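You operate a simulated robot arm through the tools that you are given. There is no shell and no other tool.

You are at the controls of a simulated two-armed robot. One attempt, no reset.

Task
Refill the empty hopper from the Green jar and sprinkle the cake under it.
Fine: stand the empty jar on the bench and the full one in its place; open the hopper slide till the jar is empty and shut it; two pulls of the lever, spill nothing. Leave the rest here as it is. Set down upright: what you pick out.

It is judged by the outcome, as a careful person would: the job done as asked, and still so three seconds after it is handed in. It fails if anything else is knocked over, pushed out of place, dropped, spilled or broken.

Robot
Two 7-joint arms with two-finger parallel grippers on one trunk that stands fixed in place. Base frame: the origin is at the foot of the trunk, x ahead of it, y to its left, z up. Units: m, rad, N and s.
The left shoulder is at [0.076, 0.171, 1.239], the right one opposite. With the tool pointing down near the work surface each hand reaches from about 0.1 to 0.8 m from the base axis, measured 20 degrees to its own side. Payload 4.4 kg a hand.
Tool frame (each hand has its own): the origin (TCP) lies between the finger pads and is the grasp point; the fingertips stand 0.023 m ahead of it; z points along the fingers, y is the line along which they close. The gripper opens to 0.094 m. The fingers are 0.038 m wide and 0.01 m thick; the gripper's body (0.054 by 0.096 m) begins 0.039 m behind the TCP.
Orientation is that of the tool frame in the base frame, as a unit quaternion [x, y, z, w]. With the fingers straight down and closing along the base's y, the tool's x points along the base's -x, its y along +y and its z along -z.

Tools
- The arms move only by the tool apply_moves. It takes "left_steps", "right_steps" or both (then of equal length, played together; a hand with none holds still); each is one flat list of numbers, 6 for each row, row after row: the shift along the base's x, y, z in units of 150 mm (1.0 is 150 mm), then the turn, a rotation vector about the base's x, y, z in units of 120 degrees (1.0 is 120 degrees). In form: [tx, ty, tz, ax, ay, az, tx, ty, tz, ax, ay, az, ...]. A call has 1 to 20 rows; each row is the pose to reach, as a shift and turn from the pose commanded when the call began. "left_grip" and "right_grip" are, for a hand that has rows, the finger opening in m, from 0 to 0.094, set as the call begins (left out, the last holds). A call with a number of a shift or a turn outside -1 to 1 is refused whole. Each row takes 0.2 s and may step no farther than 0.05 m and 0.15 rad from the row before; otherwise, or with a gripper value out of range, the whole call is refused. Where a pose cannot be reached the arm comes as near as it can. A force on the tool above 40 N (or 10 N above the force at the start of the call, whichever is more), or a blocked arm, ends the call early, and 0.2 s more pass. The fingers move at their own pace (about 0.072 m/s each) and stop on an object; they squeeze with about 42 N. The grip force told is the motor's: it shows also when the fingers shut on nothing. Time passes only in rows, and 0.2 s behind the last, so rows that repeat a pose let the fingers close. The reply holds the time, the measured pose of the TCP, the force on the tool along the base axes, the opening and the grip force, in the units named above and with some noise, with the torque about the TCP (base axes, N m) and any sound that the robot's microphone picked up, and new pictures: "pictures" is both (left out), scene, wrist or none (wrist: the cameras of the hands that moved).
- Cameras (640 x 400 px; columns grow to the right, rows downward): "scene" is now at [0.165, 0.0534, 1.4364]; the picture's right is [0.51, -0.86, 0.00], its down [-0.12, -0.07, -0.99] and it looks along [0.85, 0.50, -0.14] (base axes); focal length 214 px, centre (320, 200). "left" rides on the left gripper at [0.086, -0.016, -0.075] in its tool frame; the picture's right is [0.18, 0.98, 0.00], its down [-0.58, 0.11, -0.81] and it looks along [-0.79, 0.15, 0.59] (tool axes); focal length 243 px, centre (320, 200). "right" rides on the right gripper at [0.086, 0.016, -0.075] in its tool frame; the picture's right is [-0.18, 0.98, 0.00], its down [-0.58, -0.11, -0.81] and it looks along [-0.79, -0.15, 0.59] (tool axes); focal length 243 px, centre (320, 200). There is no depth. A picture from a camera that has moved, and an enlarged one, comes with that camera's place and axes in the base frame and with its lens. The place of the scene camera against the robot may be out by one fixed shift of up to 0.012 m in any direction.
- slide_trunk(by): moves the trunk up (or, below 0, down) by that many m; the arms and the scene camera ride with it, the base frame stays. It gives what a move gives, with no picture.
- aim_head(pan, tilt): turns the head with the scene camera to pan (to the left, within 1.396 rad either way) and tilt (down, from -0.506 to 1.204), counted from straight ahead of the robot (the tilt from the chest, where the trunk bows). It gives what a move gives, and a new picture of the scene camera.
- enlarge(camera, box): a new picture of the part [left, top, right, bottom] of that camera's present view, enlarged. It takes no simulated time.
- job_done(): hands the job in; it is judged then, once.

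Nothing tells you positions but the pictures and the camera data. Unless the task says otherwise, let go and move clear before handing in.

The tools are called after "Call:" as a command line: name --argument value ..., lists and objects as JSON in quotes. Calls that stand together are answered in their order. apply_moves: Moves the arms, as the interface text tells. Its arguments: {"type":"object","properties":{"left_steps":{"type":"array","items":{"type":"number"}},"left_grip":{"type":"number"},"right_steps":{"type":"array","items":{"type":"number"}},"right_grip":{"type":"number"},"pictures":{"type":"string","enum":["both","scene","wrist","none"]}},"required":[]} The other tools are called the same way: slide_trunk (by) moves the trunk up or down; aim_head (pan, tilt) turns the head that bears the scene camera; enlarge (camera, box) takes an enlarged picture of a part of a camera's view; job_done () hands the job in.

At the start:

```text
time: 0.0
left_position: [0.305, 0.461, 1.5431]
left_tcp_rot: [0.0, 1.0, 0.0, 0.001]
left_ft_force: [0.1, 0.8, 0.2]
left_moment: [0.02, 0.01, 0.0]
left_grip_width: 0.094
left_finger_force: 0.1
right_position: [0.4576, 0.0238, 1.5174]
right_tcp_rot: [-0.001, 1.0, 0.0, 0.0]
right_ft_force: [-0.6, 0.0, 0.5]
right_moment: [-0.02, 0.01, -0.01]
right_grip_width: 0.094
right_finger_force: 0.0
trunk travel left (down, up): [-0.25, 0.138]
head pan, tilt (commanded): [0.532, 0.136]
```

scene: 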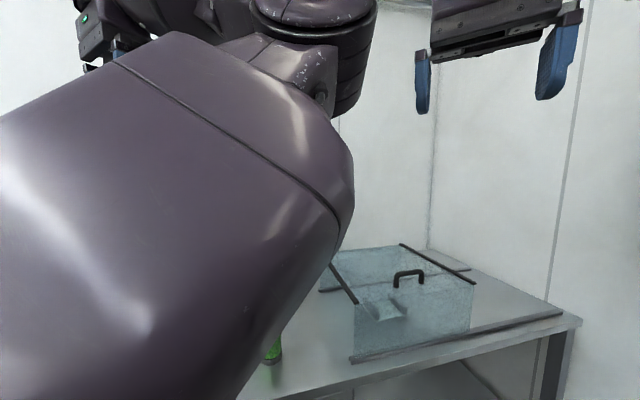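
right: 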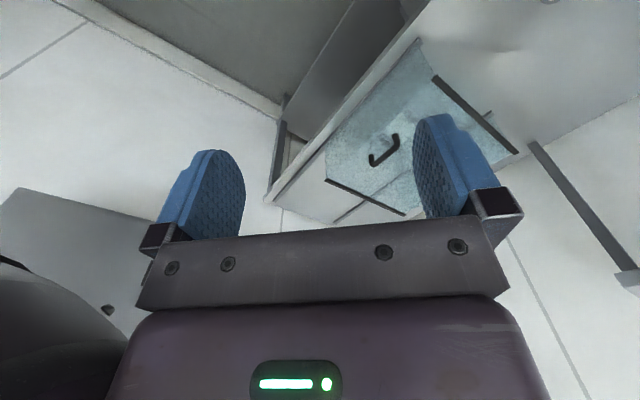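
left: 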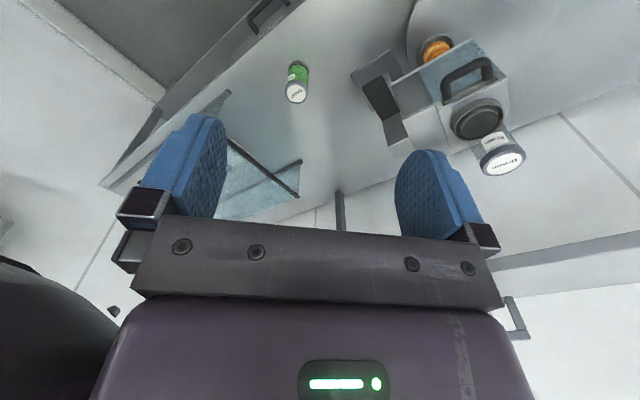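

The left arm blocks much of the scene view; I can see a bench with a glass box, a green jar and a hopper machine in the left wrist view. I'll turn the head and enlarge the left view to understand the layout.

Call:
enlarge --camera "left" --box '[340, 0, 560, 200]'

Call:
enlarge --camera "left" --box '[100, 0, 420, 200]'

Call:
aim_head --pan 1.1 --tilt 0.4

```text
2.00 times, centred on (450, 100) of left
camera zoom: at [0.2192, 0.4438, 1.6186], right [-0.18, 0.98, 0.0], down [0.58, 0.11, 0.81], along [0.79, 0.15, -0.59], focal length 485 px, centre (60, 400)
```

zoom: 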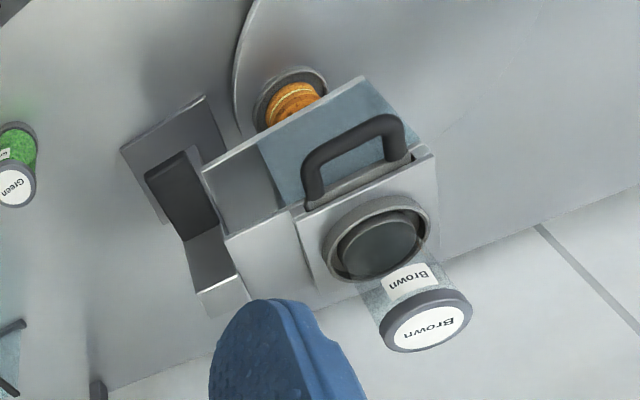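

```text
2.00 times, centred on (260, 100) of left
camera zoom: at [0.2192, 0.4438, 1.6186], right [-0.18, 0.98, 0.0], down [0.58, 0.11, 0.81], along [0.79, 0.15, -0.59], focal length 485 px, centre (440, 400)
```

zoom: 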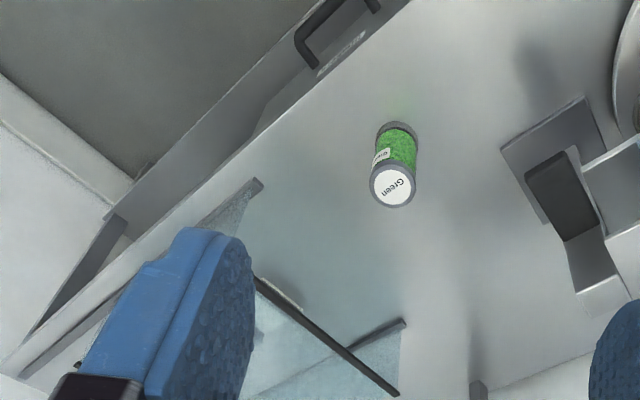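

```text
time: 1.0
left_position: [0.305, 0.4596, 1.5447]
left_tcp_rot: [0.0, 1.0, 0.0, 0.001]
left_ft_force: [-1.2, 0.0, 1.0]
left_moment: [0.01, 0.0, 0.0]
left_grip_width: 0.0937
left_finger_force: 0.0
right_position: [0.4589, 0.0246, 1.518]
right_tcp_rot: [0.0, 1.0, 0.0, 0.001]
right_ft_force: [-0.2, 0.0, 0.5]
right_moment: [0.01, -0.01, -0.01]
right_grip_width: 0.0941
right_finger_force: 0.1
trunk travel left (down, up): [-0.25, 0.138]
head pan, tilt (commanded): [1.1, 0.4]
camera scene: at [0.1274, 0.0888, 1.4119], right [0.89, -0.45, 0.0], down [-0.18, -0.35, -0.92], along [0.42, 0.82, -0.39], focal length 214 px, centre (320, 200)
```

scene: 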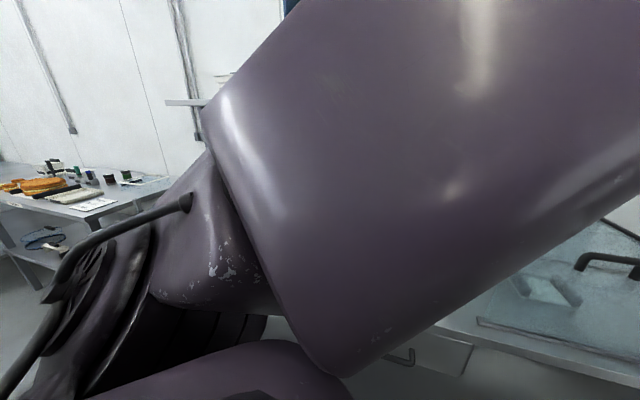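

The left wrist camera shows the machine (with the Brown jar on its hopper) toward the left and the Green jar nearer. I'll move the left hand to the left, staying high, to get a second viewpoint.

Call:
apply_moves --left_steps '[0, 0.25, 0, 0, 0, 0, 0, 0.5, 0, 0, 0, 0, 0, 0.75, 0, 0, 0, 0, 0, 1.0, 0, 0, 0, 0]' --pictures "both"

```text
time: 2.0
left_position: [0.3062, 0.6109, 1.5447]
left_tcp_rot: [0.0, 1.0, 0.0, -0.001]
left_ft_force: [0.0, 0.3, 0.2]
left_moment: [-0.04, 0.03, 0.01]
left_grip_width: 0.094
left_finger_force: 0.0
right_position: [0.4577, 0.0266, 1.5177]
right_tcp_rot: [0.0, 1.0, 0.0, 0.001]
right_ft_force: [0.0, -0.2, 0.6]
right_moment: [-0.01, -0.01, 0.03]
right_grip_width: 0.0939
right_finger_force: 0.0
trunk travel left (down, up): [-0.25, 0.138]
head pan, tilt (commanded): [1.1, 0.4]
camera scene: at [0.1273, 0.09, 1.4118], right [0.89, -0.45, 0.0], down [-0.18, -0.35, -0.92], along [0.42, 0.82, -0.39], focal length 214 px, centre (320, 200)
camera left: at [0.22, 0.5957, 1.6183], right [-0.18, 0.98, 0.0], down [0.58, 0.11, 0.81], along [0.79, 0.15, -0.59], focal length 243 px, centre (320, 200)
```

scene: 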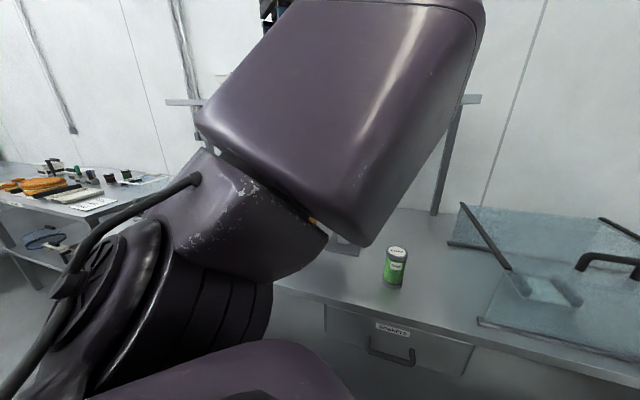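
left: 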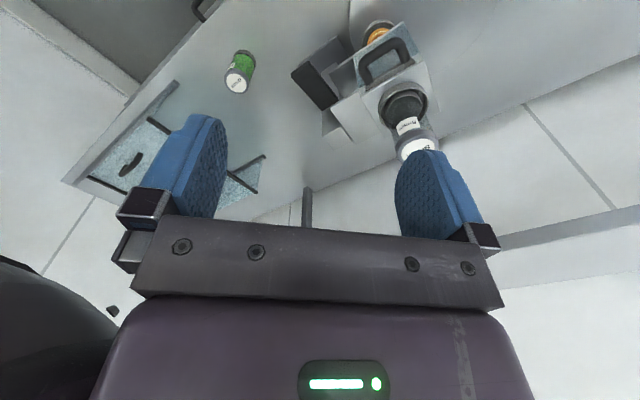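

The Green jar's top works out near (0.57, 0.45, 1.02) and the Brown jar's top near (0.45, 0.79, 1.33). I'll enlarge the machine and see what the scene camera offers.

Call:
enlarge --camera "left" --box '[270, 0, 470, 170]'

Call:
enlarge --camera "scene" --box '[300, 190, 500, 380]'

Call:
enlarge --camera "scene" --box '[0, 140, 200, 280]'

```text
2.35 times, centred on (370, 85) of left
camera zoom: at [0.22, 0.5957, 1.6183], right [-0.18, 0.98, 0.0], down [0.58, 0.11, 0.81], along [0.79, 0.15, -0.59], focal length 571 px, centre (202, 471)
```

zoom: 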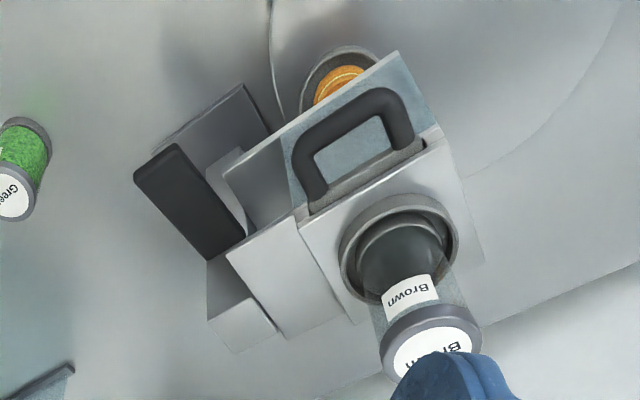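

```text
2.11 times, centred on (400, 285) of scene
camera zoom: at [0.1273, 0.09, 1.4118], right [0.89, -0.45, 0.0], down [-0.18, -0.35, -0.92], along [0.42, 0.82, -0.39], focal length 452 px, centre (152, 21)
```

zoom: 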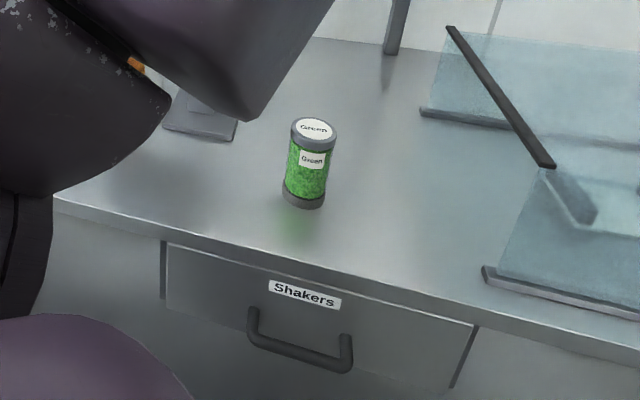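

```text
2.86 times, centred on (100, 210) of scene
camera zoom: at [0.1273, 0.09, 1.4118], right [0.89, -0.45, 0.0], down [-0.18, -0.35, -0.92], along [0.42, 0.82, -0.39], focal length 613 px, centre (949, 171)
```

zoom: 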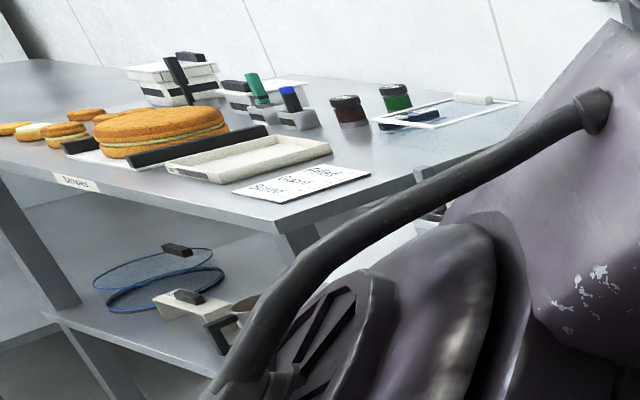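

The bench front edge runs diagonally (roughly 45°), with the machine near its left end. I'll pull the left hand back and yaw it 45° so its camera looks squarely at the machine.

Call:
apply_moves --left_steps '[-0.12, -0.12, -0.1, 0, 0, 0.0625, -0.24, -0.24, -0.2, 0, 0, 0.125, -0.36, -0.36, -0.3, 0, 0, 0.1875, -0.48, -0.48, -0.4, 0, 0, 0.25, -0.6, -0.6, -0.5, 0, 0, 0.3125, -0.7, -0.74, -0.6, 0, 0, 0.375]' --pictures "both"

```text
time: 3.4
left_position: [0.1999, 0.4976, 1.4546]
left_tcp_rot: [-0.383, 0.924, 0.0, 0.0]
left_ft_force: [0.7, -0.3, -0.4]
left_moment: [-0.01, -0.03, 0.01]
left_grip_width: 0.0939
left_finger_force: 0.1
right_position: [0.4586, 0.0245, 1.5171]
right_tcp_rot: [0.0, 1.0, 0.0, -0.001]
right_ft_force: [-0.1, -0.2, 0.0]
right_moment: [-0.03, -0.02, -0.02]
right_grip_width: 0.0942
right_finger_force: 0.1
trunk travel left (down, up): [-0.25, 0.138]
head pan, tilt (commanded): [1.1, 0.4]
camera scene: at [0.1277, 0.0885, 1.4118], right [0.89, -0.45, 0.0], down [-0.18, -0.35, -0.92], along [0.42, 0.82, -0.39], focal length 214 px, centre (320, 200)
camera left: at [0.1511, 0.4249, 1.5299], right [-0.83, 0.56, 0.0], down [0.33, 0.49, 0.81], along [0.45, 0.67, -0.59], focal length 243 px, centre (320, 200)
```

scene: 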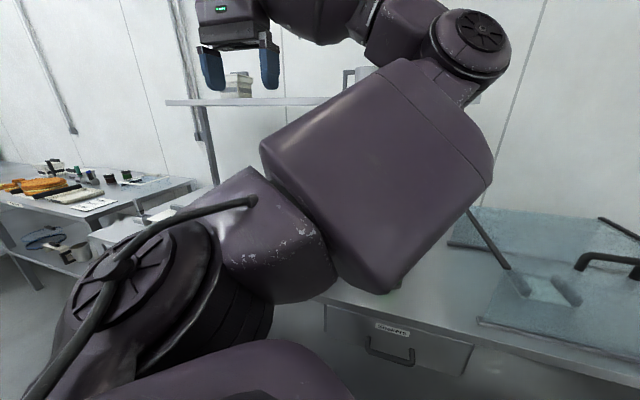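
left: 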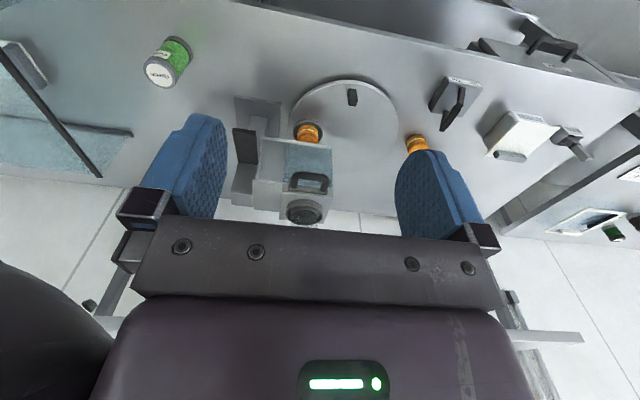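

Call:
enlarge --camera "left" --box '[220, 60, 440, 230]'

Call:
enlarge --camera "left" --box '[390, 0, 640, 260]'

Call:
enlarge --camera "left" --box '[0, 0, 240, 190]'

```text
2.35 times, centred on (330, 145) of left
camera zoom: at [0.1511, 0.4249, 1.5299], right [-0.83, 0.56, 0.0], down [0.33, 0.49, 0.81], along [0.45, 0.67, -0.59], focal length 571 px, centre (296, 329)
```

zoom: 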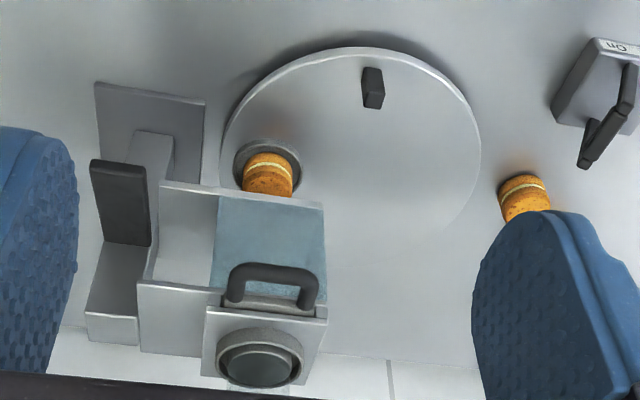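

```text
1.54 times, centred on (515, 130) of left
camera zoom: at [0.1511, 0.4249, 1.5299], right [-0.83, 0.56, 0.0], down [0.33, 0.49, 0.81], along [0.45, 0.67, -0.59], focal length 373 px, centre (20, 308)
```

zoom: 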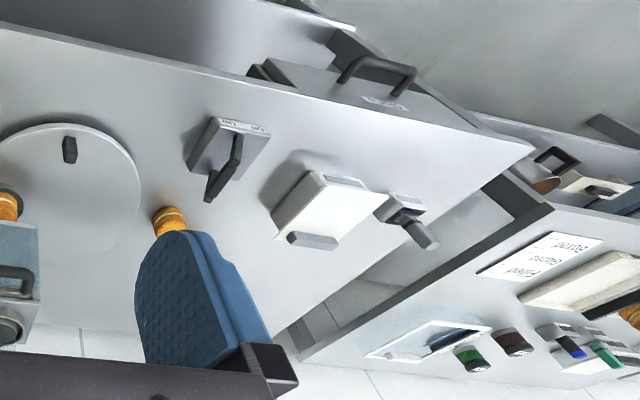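

```text
2.11 times, centred on (120, 95) of left
camera zoom: at [0.1511, 0.4249, 1.5299], right [-0.83, 0.56, 0.0], down [0.33, 0.49, 0.81], along [0.45, 0.67, -0.59], focal length 511 px, centre (741, 421)
```

zoom: 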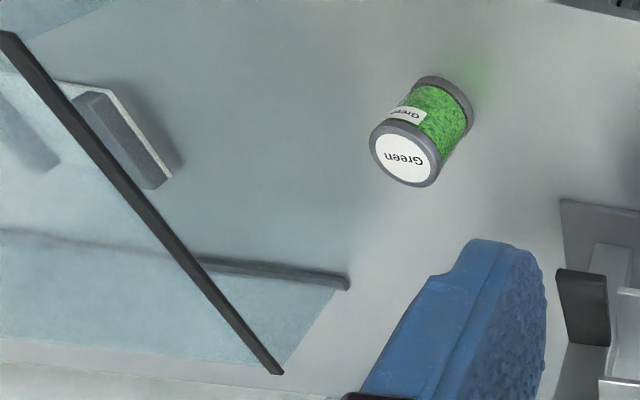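

Call:
enlarge --camera "left" --box '[420, 60, 500, 140]'

Call:
enlarge --camera "left" --box '[480, 20, 620, 180]'

Call:
enlarge --camera "left" --box '[225, 85, 345, 230]'

```text
5.00 times, centred on (460, 100) of left
camera zoom: at [0.1511, 0.4249, 1.5299], right [-0.83, 0.56, 0.0], down [0.33, 0.49, 0.81], along [0.45, 0.67, -0.59], focal length 1213 px, centre (-380, 700)
```

zoom: 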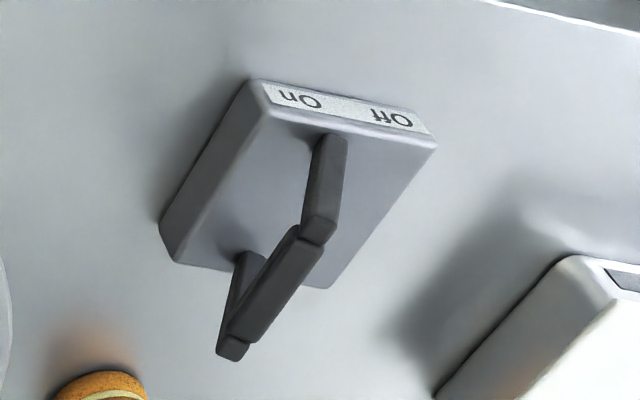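

```text
2.50 times, centred on (550, 100) of left
camera zoom: at [0.1511, 0.4249, 1.5299], right [-0.83, 0.56, 0.0], down [0.33, 0.49, 0.81], along [0.45, 0.67, -0.59], focal length 606 px, centre (-255, 450)
```

zoom: 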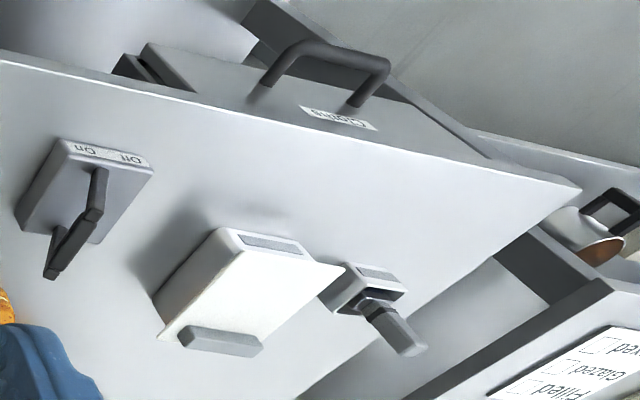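

```text
2.76 times, centred on (285, 158) of left
camera zoom: at [0.1511, 0.4249, 1.5299], right [-0.83, 0.56, 0.0], down [0.33, 0.49, 0.81], along [0.45, 0.67, -0.59], focal length 669 px, centre (417, 317)
```

zoom: 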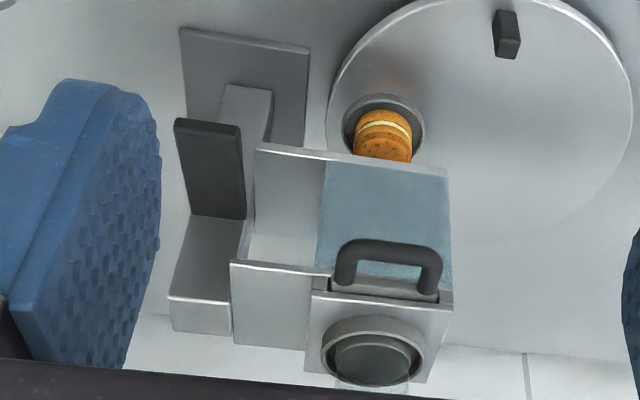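

I can see the machine: slide handle at the front top, jar in its socket behind, a black paddle on its side, and a cake on the turntable under it. I'll move the left arm further left to free the scene camera's line of sight.

Call:
apply_moves --left_steps '[-0.15, 0.2, 0, 0, 0, 0, -0.3, 0.4, 0, 0, 0, 0, -0.45, 0.6, 0, 0, 0, 0, -0.6, 0.8, 0, 0, 0, 0, -0.75, 1.0, 0, 0, 0, 0]' --pictures "both"

```text
time: 4.6
left_position: [0.086, 0.6519, 1.4526]
left_tcp_rot: [-0.383, 0.924, -0.001, 0.0]
left_ft_force: [-0.1, -0.6, 0.3]
left_moment: [0.02, -0.03, -0.04]
left_grip_width: 0.094
left_finger_force: 0.1
right_position: [0.457, 0.0265, 1.518]
right_tcp_rot: [0.0, 1.0, 0.0, 0.0]
right_ft_force: [-1.1, 0.0, 0.1]
right_moment: [-0.01, -0.05, 0.02]
right_grip_width: 0.094
right_finger_force: 0.1
trunk travel left (down, up): [-0.25, 0.138]
head pan, tilt (commanded): [1.1, 0.4]
camera scene: at [0.1263, 0.0903, 1.412], right [0.89, -0.45, 0.0], down [-0.18, -0.35, -0.92], along [0.42, 0.82, -0.39], focal length 214 px, centre (320, 200)
camera left: at [0.0364, 0.5798, 1.5279], right [-0.83, 0.56, 0.0], down [0.33, 0.49, 0.81], along [0.46, 0.66, -0.59], focal length 243 px, centre (320, 200)
```

scene: 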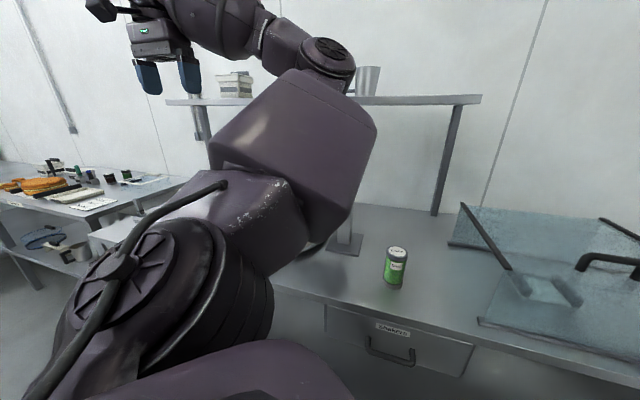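
left: 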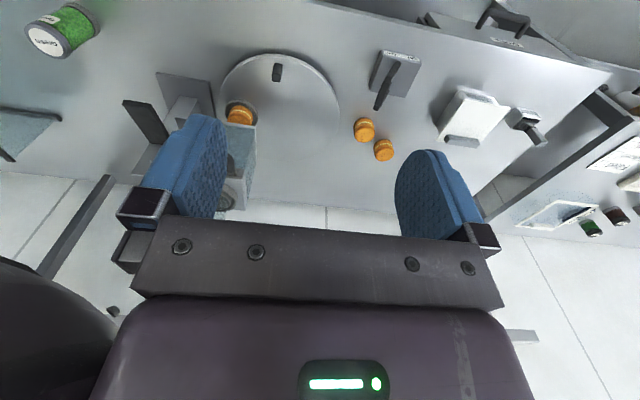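

Call:
apply_moves --left_steps '[-0.15, 0.2, -0.1, 0, 0, 0, -0.3, 0.4, -0.2, 0, 0, 0, -0.45, 0.6, -0.3, 0, 0, 0, -0.6, 0.7, -0.4, 0, 0, 0, -0.75, 0.8, -0.5, 0, 0, 0]' --pictures "both"

```text
time: 5.8
left_position: [-0.026, 0.7701, 1.38]
left_tcp_rot: [-0.382, 0.924, 0.0, 0.0]
left_ft_force: [-0.6, -0.2, -1.0]
left_moment: [-0.02, -0.02, 0.03]
left_grip_width: 0.094
left_finger_force: 0.1
right_position: [0.4575, 0.0266, 1.5184]
right_tcp_rot: [0.0, 1.0, 0.0, 0.0]
right_ft_force: [-0.4, 0.8, -0.1]
right_moment: [-0.04, -0.03, -0.01]
right_grip_width: 0.094
right_finger_force: 0.0
trunk travel left (down, up): [-0.25, 0.138]
head pan, tilt (commanded): [1.1, 0.4]
camera scene: at [0.1265, 0.0899, 1.412], right [0.89, -0.45, 0.0], down [-0.18, -0.35, -0.92], along [0.42, 0.82, -0.39], focal length 214 px, centre (320, 200)
camera left: at [-0.0757, 0.6973, 1.4546], right [-0.82, 0.57, 0.0], down [0.33, 0.49, 0.81], along [0.46, 0.66, -0.59], focal length 243 px, centre (320, 200)
```

scene: 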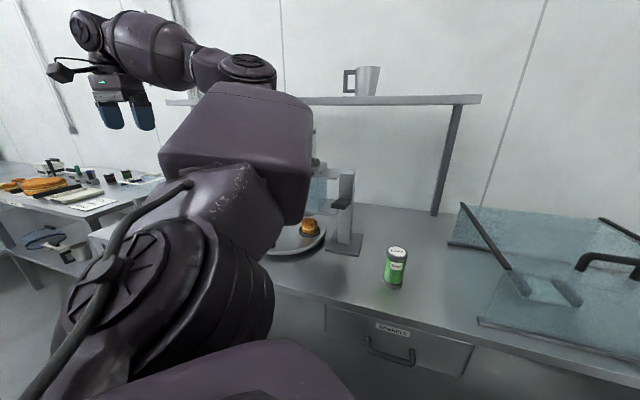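
left: 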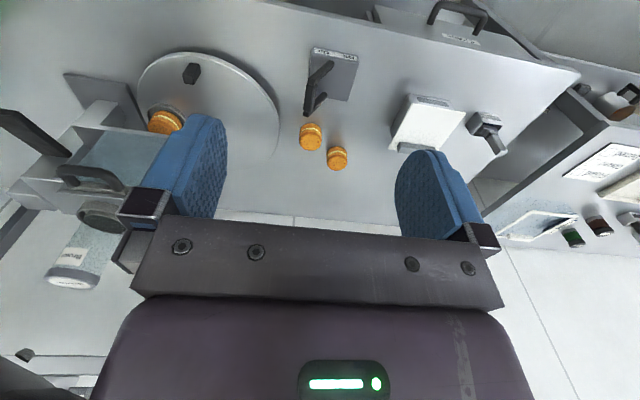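

Call:
enlarge --camera "left" --box '[0, 40, 240, 310]'

Call:
apply_moves --left_steps '[-0.2, 0, -0.1, 0, 0, 0, -0.4, 0.0, -0.2, 0, 0, 0, -0.6, 0.0, -0.3, 0, 0, 0, -0.8, 0.0, -0.4, 0, 0, 0, -1.0, 0.0, -0.5, 0, 0, 0]' --pictures "both"

```text
1.48 times, centred on (120, 175) of left
camera zoom: at [-0.0757, 0.6973, 1.4546], right [-0.82, 0.57, 0.0], down [0.33, 0.49, 0.81], along [0.46, 0.66, -0.59], focal length 359 px, centre (616, 237)
```

zoom: 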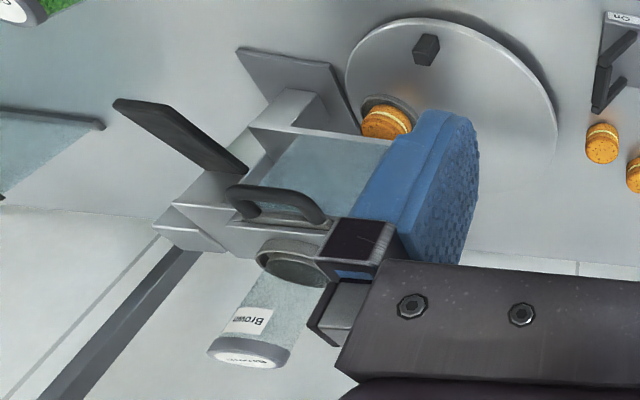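

```text
time: 7.0
left_position: [-0.1742, 0.7683, 1.3043]
left_tcp_rot: [-0.382, 0.924, 0.0, 0.0]
left_ft_force: [-0.8, 0.6, 0.5]
left_moment: [-0.03, 0.0, -0.01]
left_grip_width: 0.0941
left_finger_force: 0.1
right_position: [0.4577, 0.0252, 1.5177]
right_tcp_rot: [0.0, 1.0, 0.001, 0.0]
right_ft_force: [-0.2, -0.5, 0.1]
right_moment: [0.0, -0.03, -0.02]
right_grip_width: 0.0941
right_finger_force: 0.1
trunk travel left (down, up): [-0.25, 0.138]
head pan, tilt (commanded): [1.1, 0.4]
camera scene: at [0.1264, 0.0892, 1.4121], right [0.89, -0.45, 0.0], down [-0.18, -0.35, -0.92], along [0.42, 0.82, -0.39], focal length 214 px, centre (320, 200)
camera left: at [-0.2234, 0.696, 1.3781], right [-0.82, 0.57, 0.0], down [0.33, 0.49, 0.81], along [0.46, 0.66, -0.59], focal length 243 px, centre (320, 200)
```

scene: 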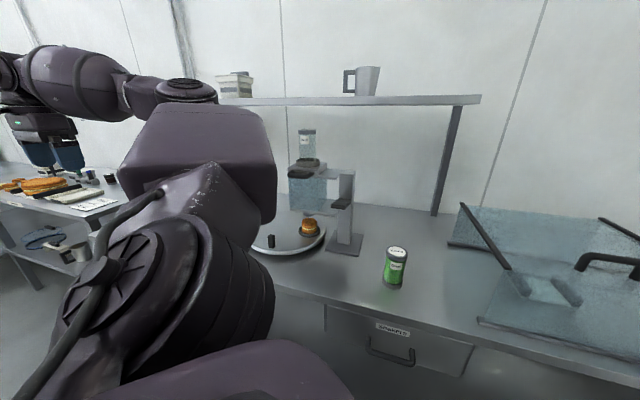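
left: 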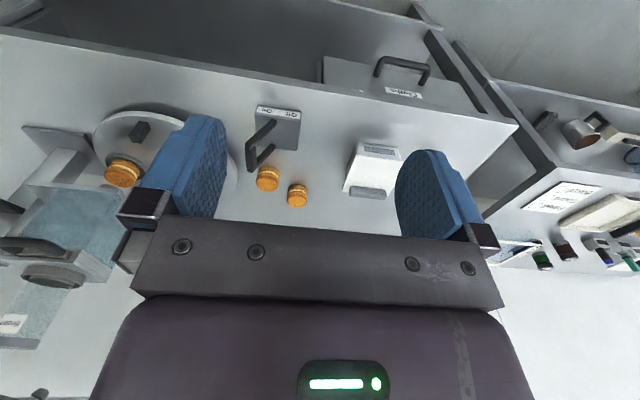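

Now the scene camera sees the whole machine. I'll enlarge it.

Call:
enlarge --camera "scene" --box '[260, 115, 380, 265]'

Call:
enlarge --camera "scene" --box '[270, 120, 370, 190]'

Call:
enlarge --camera "scene" --box '[340, 220, 440, 300]'

```text
2.67 times, centred on (320, 190) of scene
camera zoom: at [0.1264, 0.0892, 1.4121], right [0.89, -0.45, 0.0], down [-0.18, -0.35, -0.92], along [0.42, 0.82, -0.39], focal length 572 px, centre (320, 227)
```

zoom: 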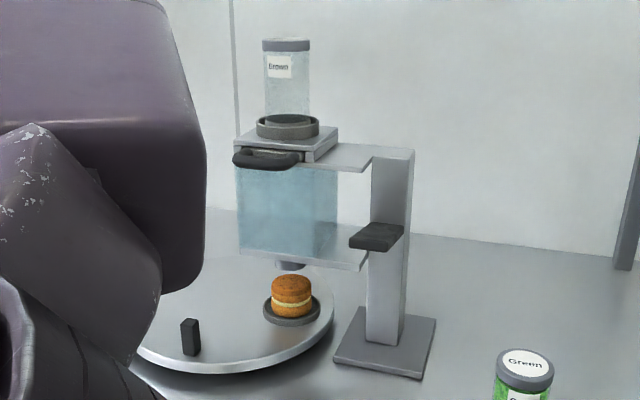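

```text
5.71 times, centred on (320, 155) of scene
camera zoom: at [0.1264, 0.0892, 1.4121], right [0.89, -0.45, 0.0], down [-0.18, -0.35, -0.92], along [0.42, 0.82, -0.39], focal length 1226 px, centre (320, 457)
```

zoom: 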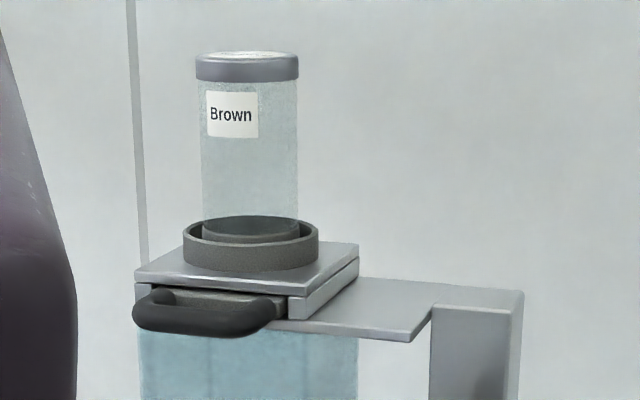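

```text
5.00 times, centred on (390, 260) of scene
camera zoom: at [0.1264, 0.0892, 1.4121], right [0.89, -0.45, 0.0], down [-0.18, -0.35, -0.92], along [0.42, 0.82, -0.39], focal length 1072 px, centre (-30, -100)
```

zoom: 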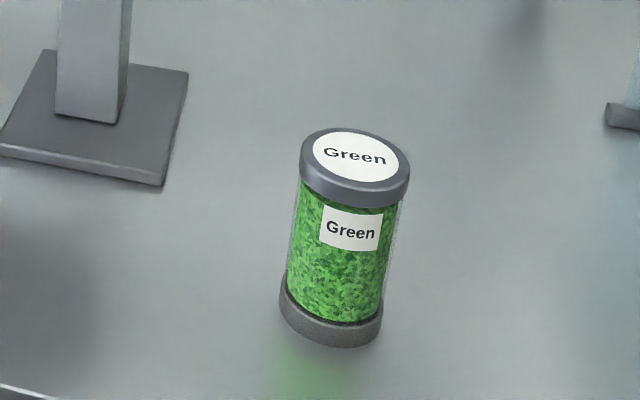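

I now have a good picture. By triangulation the bench top is near z≈0.90 and the jars are about 0.118 m tall with 0.062 m lids. The Brown jar axis is near (0.446, 0.790), the slide handle bar near (0.378, 0.722, 1.194), and the lever paddle runs from about (0.536, 0.676, 1.106) to its tip at (0.45, 0.59, 1.13). I'll raise the trunk for reach and move the right arm aside.

Call:
slide_trunk --by 0.1

Call:
apply_moves --left_steps '[0, 0, 0, 0, 0, 0, 0, 0, 0, 0, 0, 0, 0, 0, 0, 0, 0, 0, 0, 0, 0, 0, 0, 0, 0, 0, 0, 0, 0, 0]' --right_steps '[0, -0.25, 0, 0, 0, 0, 0, -0.5, 0, 0, 0, 0, 0, -0.75, 0, 0, 0, 0, 0, -1.0, 0, 0, 0, 0, 0, -1.0, 0, 0, 0, 0]' --pictures "scene"

```text
time: 8.3
left_position: [-0.1737, 0.7697, 1.4048]
left_tcp_rot: [-0.383, 0.924, 0.0, -0.001]
left_ft_force: [-0.3, 0.7, -0.5]
left_moment: [-0.01, 0.01, -0.01]
left_grip_width: 0.0941
left_finger_force: 0.0
right_position: [0.4573, 0.0256, 1.6169]
right_tcp_rot: [0.0, 1.0, 0.0, -0.001]
right_ft_force: [-0.7, -0.3, 0.2]
right_moment: [0.01, -0.01, 0.0]
right_grip_width: 0.0942
right_finger_force: 0.1
trunk travel left (down, up): [-0.35, 0.038]
head pan, tilt (commanded): [1.1, 0.4]
```

```text
time: 9.5
left_position: [-0.1726, 0.7699, 1.4031]
left_tcp_rot: [-0.382, 0.924, -0.001, -0.001]
left_ft_force: [-0.1, 1.1, -0.1]
left_moment: [0.0, 0.0, 0.01]
left_grip_width: 0.0939
left_finger_force: 0.1
right_position: [0.4607, -0.1241, 1.6173]
right_tcp_rot: [0.0, 1.0, -0.001, -0.001]
right_ft_force: [-1.0, -0.3, -0.7]
right_moment: [-0.02, 0.0, -0.02]
right_grip_width: 0.0942
right_finger_force: 0.1
trunk travel left (down, up): [-0.35, 0.038]
head pan, tilt (commanded): [1.1, 0.4]
camera scene: at [0.0937, 0.0905, 1.5158], right [0.89, -0.45, 0.0], down [-0.18, -0.35, -0.92], along [0.42, 0.82, -0.39], focal length 214 px, centre (320, 200)
```

scene: 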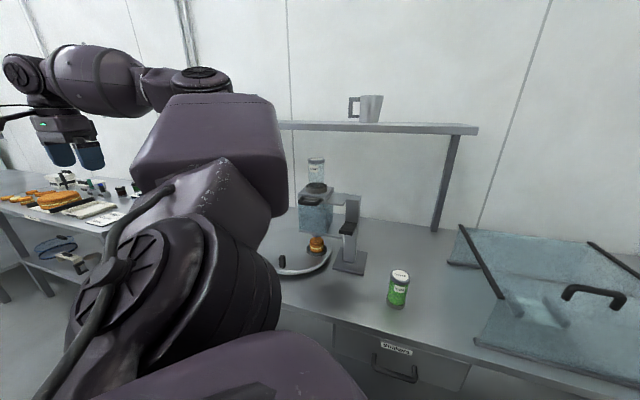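

Call:
enlarge --camera "scene" --box '[280, 145, 380, 215]'

Call:
enlarge --camera "scene" --box '[270, 200, 390, 290]'

Call:
apply_moves --left_steps '[0.3, 0, 0.15, 0, 0, 0, 0.6, 0, 0.3, 0, 0, 0, 0.9, 0, 0.45, 0, 0, 0, 1.0, 0, 0.6, 0, 0, 0]' --pictures "wrist"

```text
5.71 times, centred on (330, 180) of scene
camera zoom: at [0.0937, 0.0905, 1.5158], right [0.89, -0.45, 0.0], down [-0.18, -0.35, -0.92], along [0.42, 0.82, -0.39], focal length 1226 px, centre (263, 314)
```

zoom: 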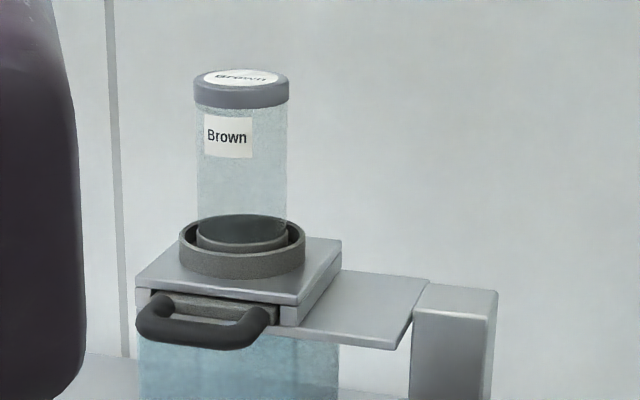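

```text
4.44 times, centred on (330, 245) of scene
camera zoom: at [0.0937, 0.0905, 1.5158], right [0.89, -0.45, 0.0], down [-0.18, -0.35, -0.92], along [0.42, 0.82, -0.39], focal length 953 px, centre (276, 0)
```

zoom: 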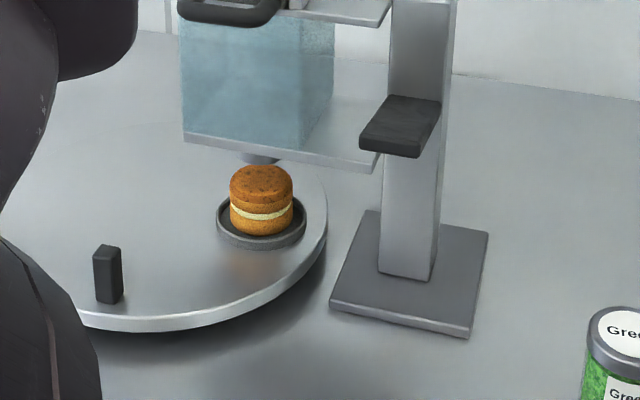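

```text
refused: row 1 steps farther than a row can; nothing moved
```

Call:
apply_moves --left_steps '[0.25, 0, 0.15, 0, 0, 0, 0.5, 0, 0.3, 0, 0, 0, 0.75, 0, 0.45, 0, 0, 0, 1.0, 0, 0.6, 0, 0, 0]' --right_steps '[0, -0.25, -0.2, 0, 0, 0, 0, -0.5, -0.4, 0, 0, 0, 0, -0.75, -0.6, 0, 0, 0, 0, -0.8, -0.8, 0, 0, 0]' --pictures "wrist"

```text
time: 10.5
left_position: [-0.0231, 0.7694, 1.4931]
left_tcp_rot: [-0.382, 0.924, 0.0, -0.001]
left_ft_force: [0.6, 0.1, -0.3]
left_moment: [0.01, 0.0, 0.0]
left_grip_width: 0.094
left_finger_force: 0.0
right_position: [0.4609, -0.2462, 1.4977]
right_tcp_rot: [-0.001, 1.0, 0.0, -0.001]
right_ft_force: [0.3, 0.1, -0.8]
right_moment: [0.02, 0.02, 0.02]
right_grip_width: 0.0939
right_finger_force: 0.1
trunk travel left (down, up): [-0.35, 0.038]
head pan, tilt (commanded): [1.1, 0.4]
camera right: at [0.3764, -0.2295, 1.571], right [0.18, 0.98, 0.0], down [0.58, -0.11, 0.81], along [0.79, -0.15, -0.59], focal length 243 px, centre (320, 200)
camera left: at [-0.0726, 0.697, 1.5665], right [-0.82, 0.57, 0.0], down [0.34, 0.49, 0.81], along [0.45, 0.67, -0.59], focal length 243 px, centre (320, 200)
```

right: 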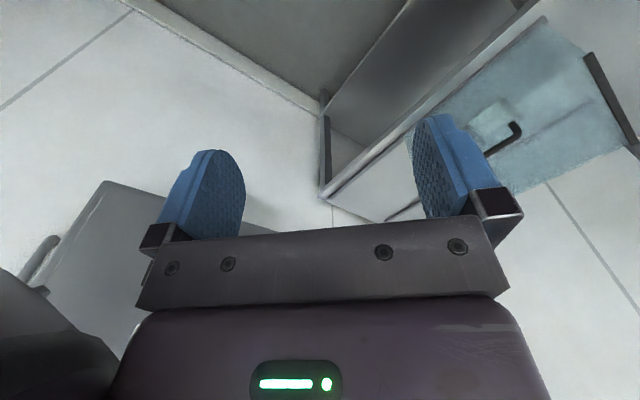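
left: 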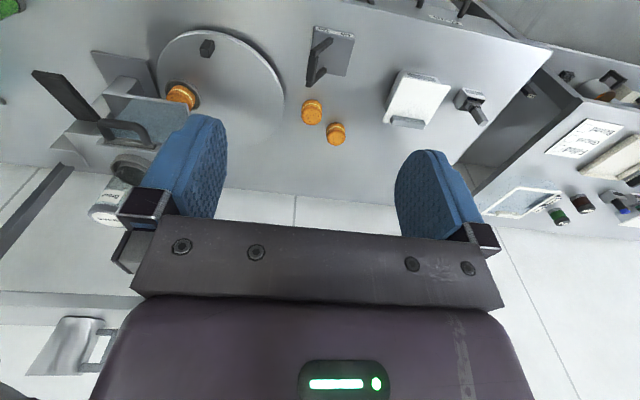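

Call:
apply_moves --left_steps '[0.25, 0, 0, 0, 0, 0, 0.5, 0, 0, 0, 0, 0, 0.75, 0, 0, 0, 0, 0, 1.0, 0, 0, 0, 0, 0]' --pictures "none"

Call:
apply_moves --left_steps '[0.25, 0, 0, 0, 0, 0, 0.5, 0, 0, 0, 0, 0, 0.75, 0, 0, 0, 0, 0, 1.0, 0, 0, 0, 0, 0]' --pictures "both"

```text
time: 11.5
left_position: [0.1274, 0.7697, 1.4937]
left_tcp_rot: [-0.383, 0.924, -0.001, -0.001]
left_ft_force: [-0.4, -0.4, 0.3]
left_moment: [0.0, 0.01, 0.0]
left_grip_width: 0.0942
left_finger_force: 0.0
right_position: [0.4607, -0.2446, 1.4964]
right_tcp_rot: [0.0, 1.0, 0.0, -0.001]
right_ft_force: [0.0, 0.4, 0.6]
right_moment: [0.02, 0.01, -0.01]
right_grip_width: 0.0939
right_finger_force: 0.0
trunk travel left (down, up): [-0.35, 0.038]
head pan, tilt (commanded): [1.1, 0.4]
```

```text
time: 12.5
left_position: [0.276, 0.77, 1.4932]
left_tcp_rot: [-0.383, 0.924, -0.001, 0.0]
left_ft_force: [-0.2, 1.5, -0.9]
left_moment: [0.0, -0.02, -0.05]
left_grip_width: 0.0941
left_finger_force: 0.1
right_position: [0.4606, -0.2441, 1.4963]
right_tcp_rot: [0.0, 1.0, 0.0, -0.001]
right_ft_force: [0.3, -0.5, -0.5]
right_moment: [-0.02, -0.03, 0.01]
right_grip_width: 0.0942
right_finger_force: 0.1
trunk travel left (down, up): [-0.35, 0.038]
head pan, tilt (commanded): [1.1, 0.4]
camera scene: at [0.094, 0.0888, 1.5159], right [0.89, -0.45, 0.0], down [-0.18, -0.35, -0.92], along [0.42, 0.82, -0.39], focal length 214 px, centre (320, 200)
camera left: at [0.2272, 0.697, 1.5678], right [-0.83, 0.56, 0.0], down [0.33, 0.49, 0.81], along [0.45, 0.67, -0.59], focal length 243 px, centre (320, 200)
```

scene: 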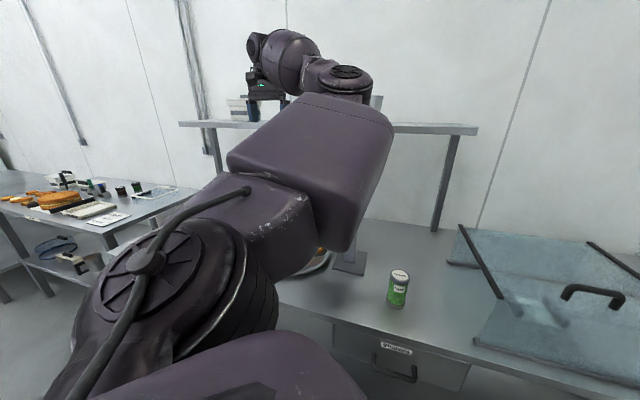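
left: 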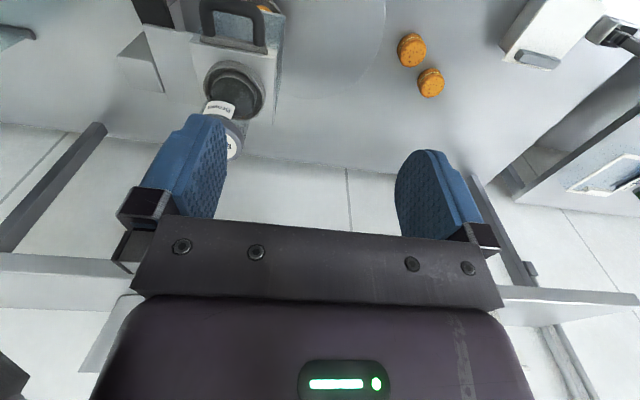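

Call:
apply_moves --left_steps '[0.25, -0.08, 0, 0, 0, 0, 0.5, -0.16, 0, 0, 0, 0, 0.753, -0.247, 0, 0, 0, 0, 0.753, -0.247, 0, 0, 0, 0]' --pictures "both"

Call:
enlarge --camera "left" --box '[220, 0, 420, 190]'

```text
time: 13.5
left_position: [0.3905, 0.7336, 1.4931]
left_tcp_rot: [-0.383, 0.924, -0.001, 0.0]
left_ft_force: [-0.9, -0.7, -0.4]
left_moment: [-0.04, -0.01, -0.01]
left_grip_width: 0.0941
left_finger_force: 0.0
right_position: [0.4582, -0.2432, 1.4993]
right_tcp_rot: [0.0, 1.0, 0.0, 0.0]
right_ft_force: [0.6, 0.6, -0.3]
right_moment: [0.0, 0.03, -0.02]
right_grip_width: 0.0943
right_finger_force: 0.0
trunk travel left (down, up): [-0.35, 0.038]
head pan, tilt (commanded): [1.1, 0.4]
camera scene: at [0.092, 0.0895, 1.5161], right [0.89, -0.45, 0.0], down [-0.18, -0.35, -0.92], along [0.42, 0.82, -0.39], focal length 214 px, centre (320, 200)
camera left: at [0.34, 0.6605, 1.5675], right [-0.83, 0.56, 0.0], down [0.33, 0.49, 0.81], along [0.46, 0.67, -0.59], focal length 243 px, centre (320, 200)
```

scene: 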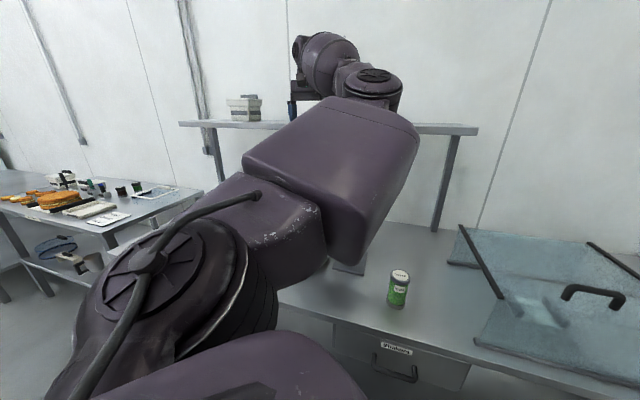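
left: 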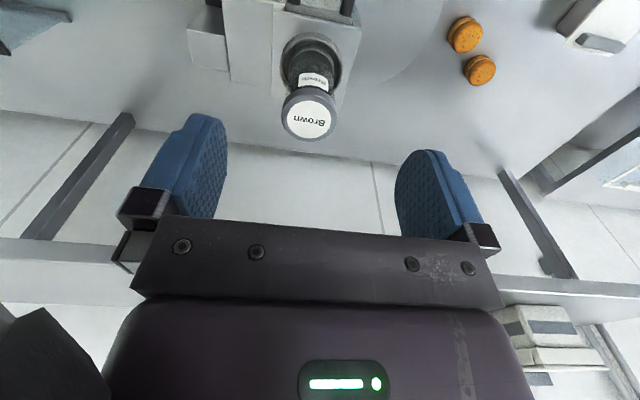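

```text
2.11 times, centred on (320, 95) of left
camera zoom: at [0.34, 0.6605, 1.5675], right [-0.83, 0.56, 0.0], down [0.33, 0.49, 0.81], along [0.46, 0.67, -0.59], focal length 511 px, centre (320, 421)
```

zoom: 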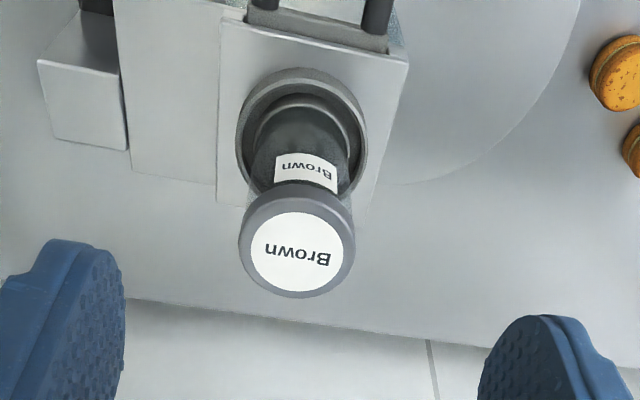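

Call:
enlarge --camera "left" --box '[260, 20, 360, 150]'

```text
3.08 times, centred on (310, 85) of left
camera zoom: at [0.34, 0.6605, 1.5675], right [-0.83, 0.56, 0.0], down [0.33, 0.49, 0.81], along [0.46, 0.67, -0.59], focal length 746 px, centre (351, 554)
```

zoom: 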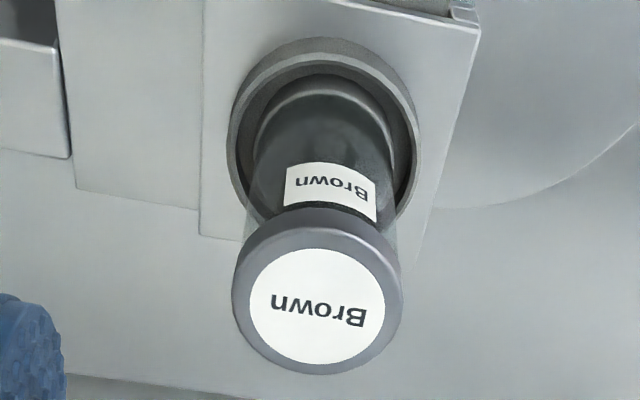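

The socket ring and Brown jar are concentric within a couple of mm, with the jar axis at about (0.4445, 0.7905). I'll move directly above the jar and check alignment before descending.

Call:
apply_moves --left_steps '[0.12, 0.127, 0, 0, 0, 0, 0.24, 0.253, 0, 0, 0, 0, 0.36, 0.38, 0, 0, 0, 0, 0.36, 0.38, 0, 0, 0, 0]' --pictures "both"

Call:
enlarge --camera "left" --box '[220, 0, 420, 190]'

```text
time: 14.5
left_position: [0.4426, 0.7854, 1.4951]
left_tcp_rot: [-0.383, 0.924, 0.001, -0.001]
left_ft_force: [0.3, -0.8, -0.6]
left_moment: [0.02, 0.02, 0.0]
left_grip_width: 0.0937
left_finger_force: 0.0
left hand out of reach, approached as far as the arm can: row 3
right_position: [0.4604, -0.2462, 1.4965]
right_tcp_rot: [0.0, 1.0, 0.0, -0.001]
right_ft_force: [0.0, 0.9, -0.7]
right_moment: [0.03, 0.05, -0.01]
right_grip_width: 0.0941
right_finger_force: 0.0
trunk travel left (down, up): [-0.35, 0.038]
head pan, tilt (commanded): [1.1, 0.4]
camera scene: at [0.0944, 0.0873, 1.516], right [0.89, -0.45, 0.0], down [-0.18, -0.35, -0.92], along [0.42, 0.82, -0.39], focal length 214 px, centre (320, 200)
camera left: at [0.3927, 0.7125, 1.5687], right [-0.83, 0.56, 0.0], down [0.33, 0.49, 0.81], along [0.46, 0.67, -0.59], focal length 243 px, centre (320, 200)
```

scene: 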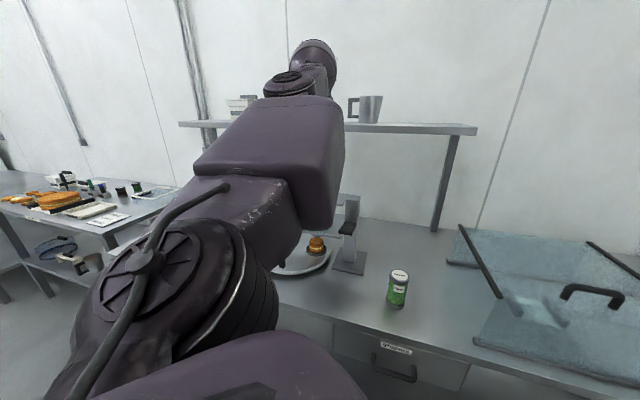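
left: 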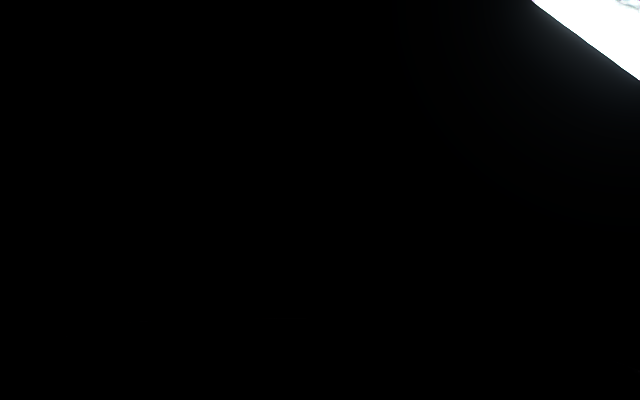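

```text
2.11 times, centred on (320, 95) of left
camera zoom: at [0.3927, 0.7125, 1.5687], right [-0.83, 0.56, 0.0], down [0.33, 0.49, 0.81], along [0.46, 0.67, -0.59], focal length 511 px, centre (320, 421)
```

zoom: 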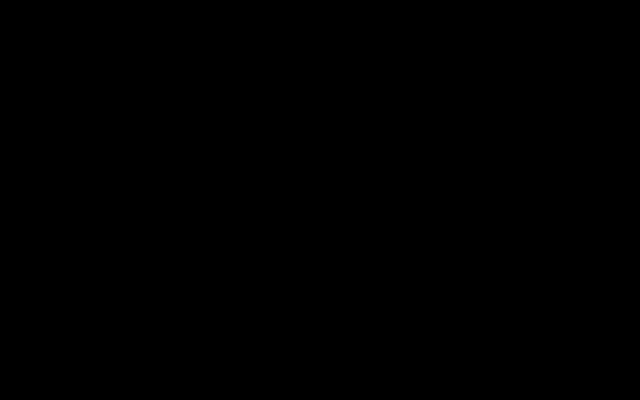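

Straight-down is at the arm's reach limit here and the camera gets occluded. I'll back off and tilt the tool 30° forward, keeping the fingers closing horizontally, which gives more reach and a clear camera.

Call:
apply_moves --left_steps '[-0.1, -0.1, 0, 0.0442, -0.0442, 0, -0.2, -0.2, 0, 0.0884, -0.0884, 0, -0.3, -0.3, 0, 0.1326, -0.1326, 0, -0.4, -0.4, 0, 0.1768, -0.1768, 0, -0.4, -0.4, 0, 0.1768, -0.1768, 0]' --pictures "both"

Call:
enlarge --camera "left" --box '[200, 0, 440, 240]'

```text
time: 15.7
left_position: [0.3806, 0.7316, 1.4919]
left_tcp_rot: [-0.37, 0.892, 0.098, 0.239]
left_ft_force: [0.4, 0.7, 0.1]
left_moment: [0.0, 0.02, -0.03]
left_grip_width: 0.0939
left_finger_force: 0.1
right_position: [0.4577, -0.2422, 1.4996]
right_tcp_rot: [0.0, 1.0, -0.001, 0.001]
right_ft_force: [-0.1, 0.8, 0.3]
right_moment: [-0.01, -0.03, 0.05]
right_grip_width: 0.0941
right_finger_force: 0.1
trunk travel left (down, up): [-0.35, 0.038]
head pan, tilt (commanded): [1.1, 0.4]
camera scene: at [0.0915, 0.0917, 1.516], right [0.89, -0.45, 0.0], down [-0.18, -0.35, -0.92], along [0.42, 0.82, -0.39], focal length 214 px, centre (320, 200)
camera left: at [0.313, 0.6407, 1.514], right [-0.81, 0.58, -0.09], down [-0.01, 0.15, 0.99], along [0.59, 0.8, -0.12], focal length 243 px, centre (320, 200)
```

scene: 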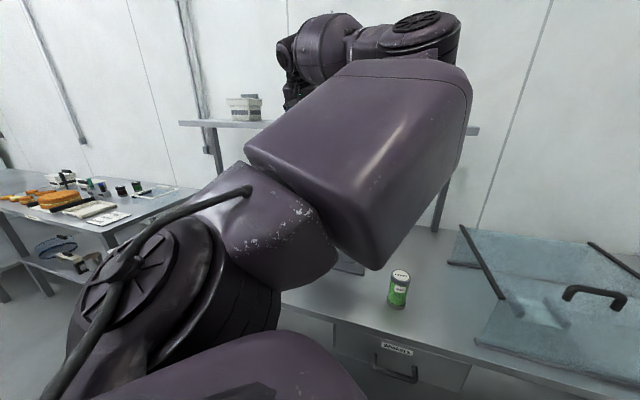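
left: 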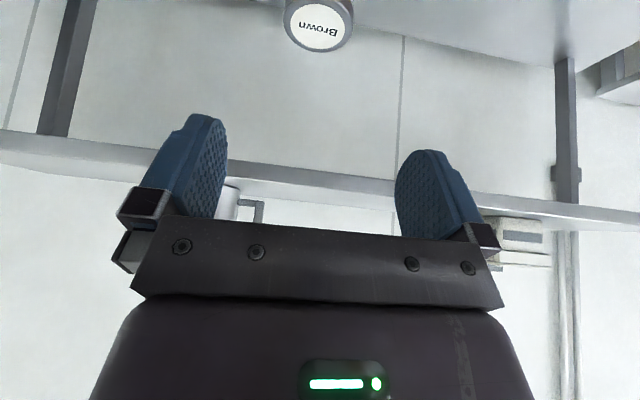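

```text
1.67 times, centred on (320, 120) of left
camera zoom: at [0.313, 0.6407, 1.514], right [-0.81, 0.58, -0.09], down [-0.01, 0.15, 0.99], along [0.59, 0.8, -0.12], focal length 404 px, centre (320, 333)
```

zoom: 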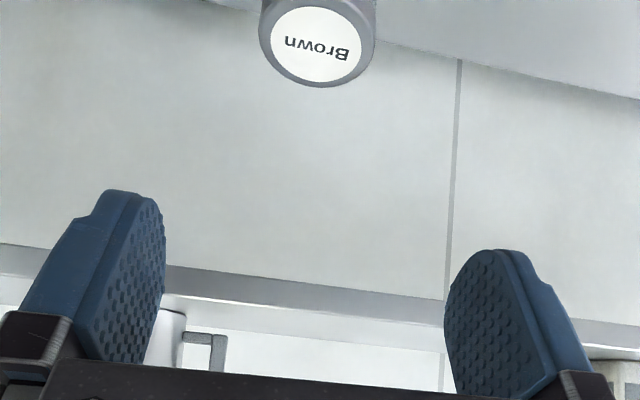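

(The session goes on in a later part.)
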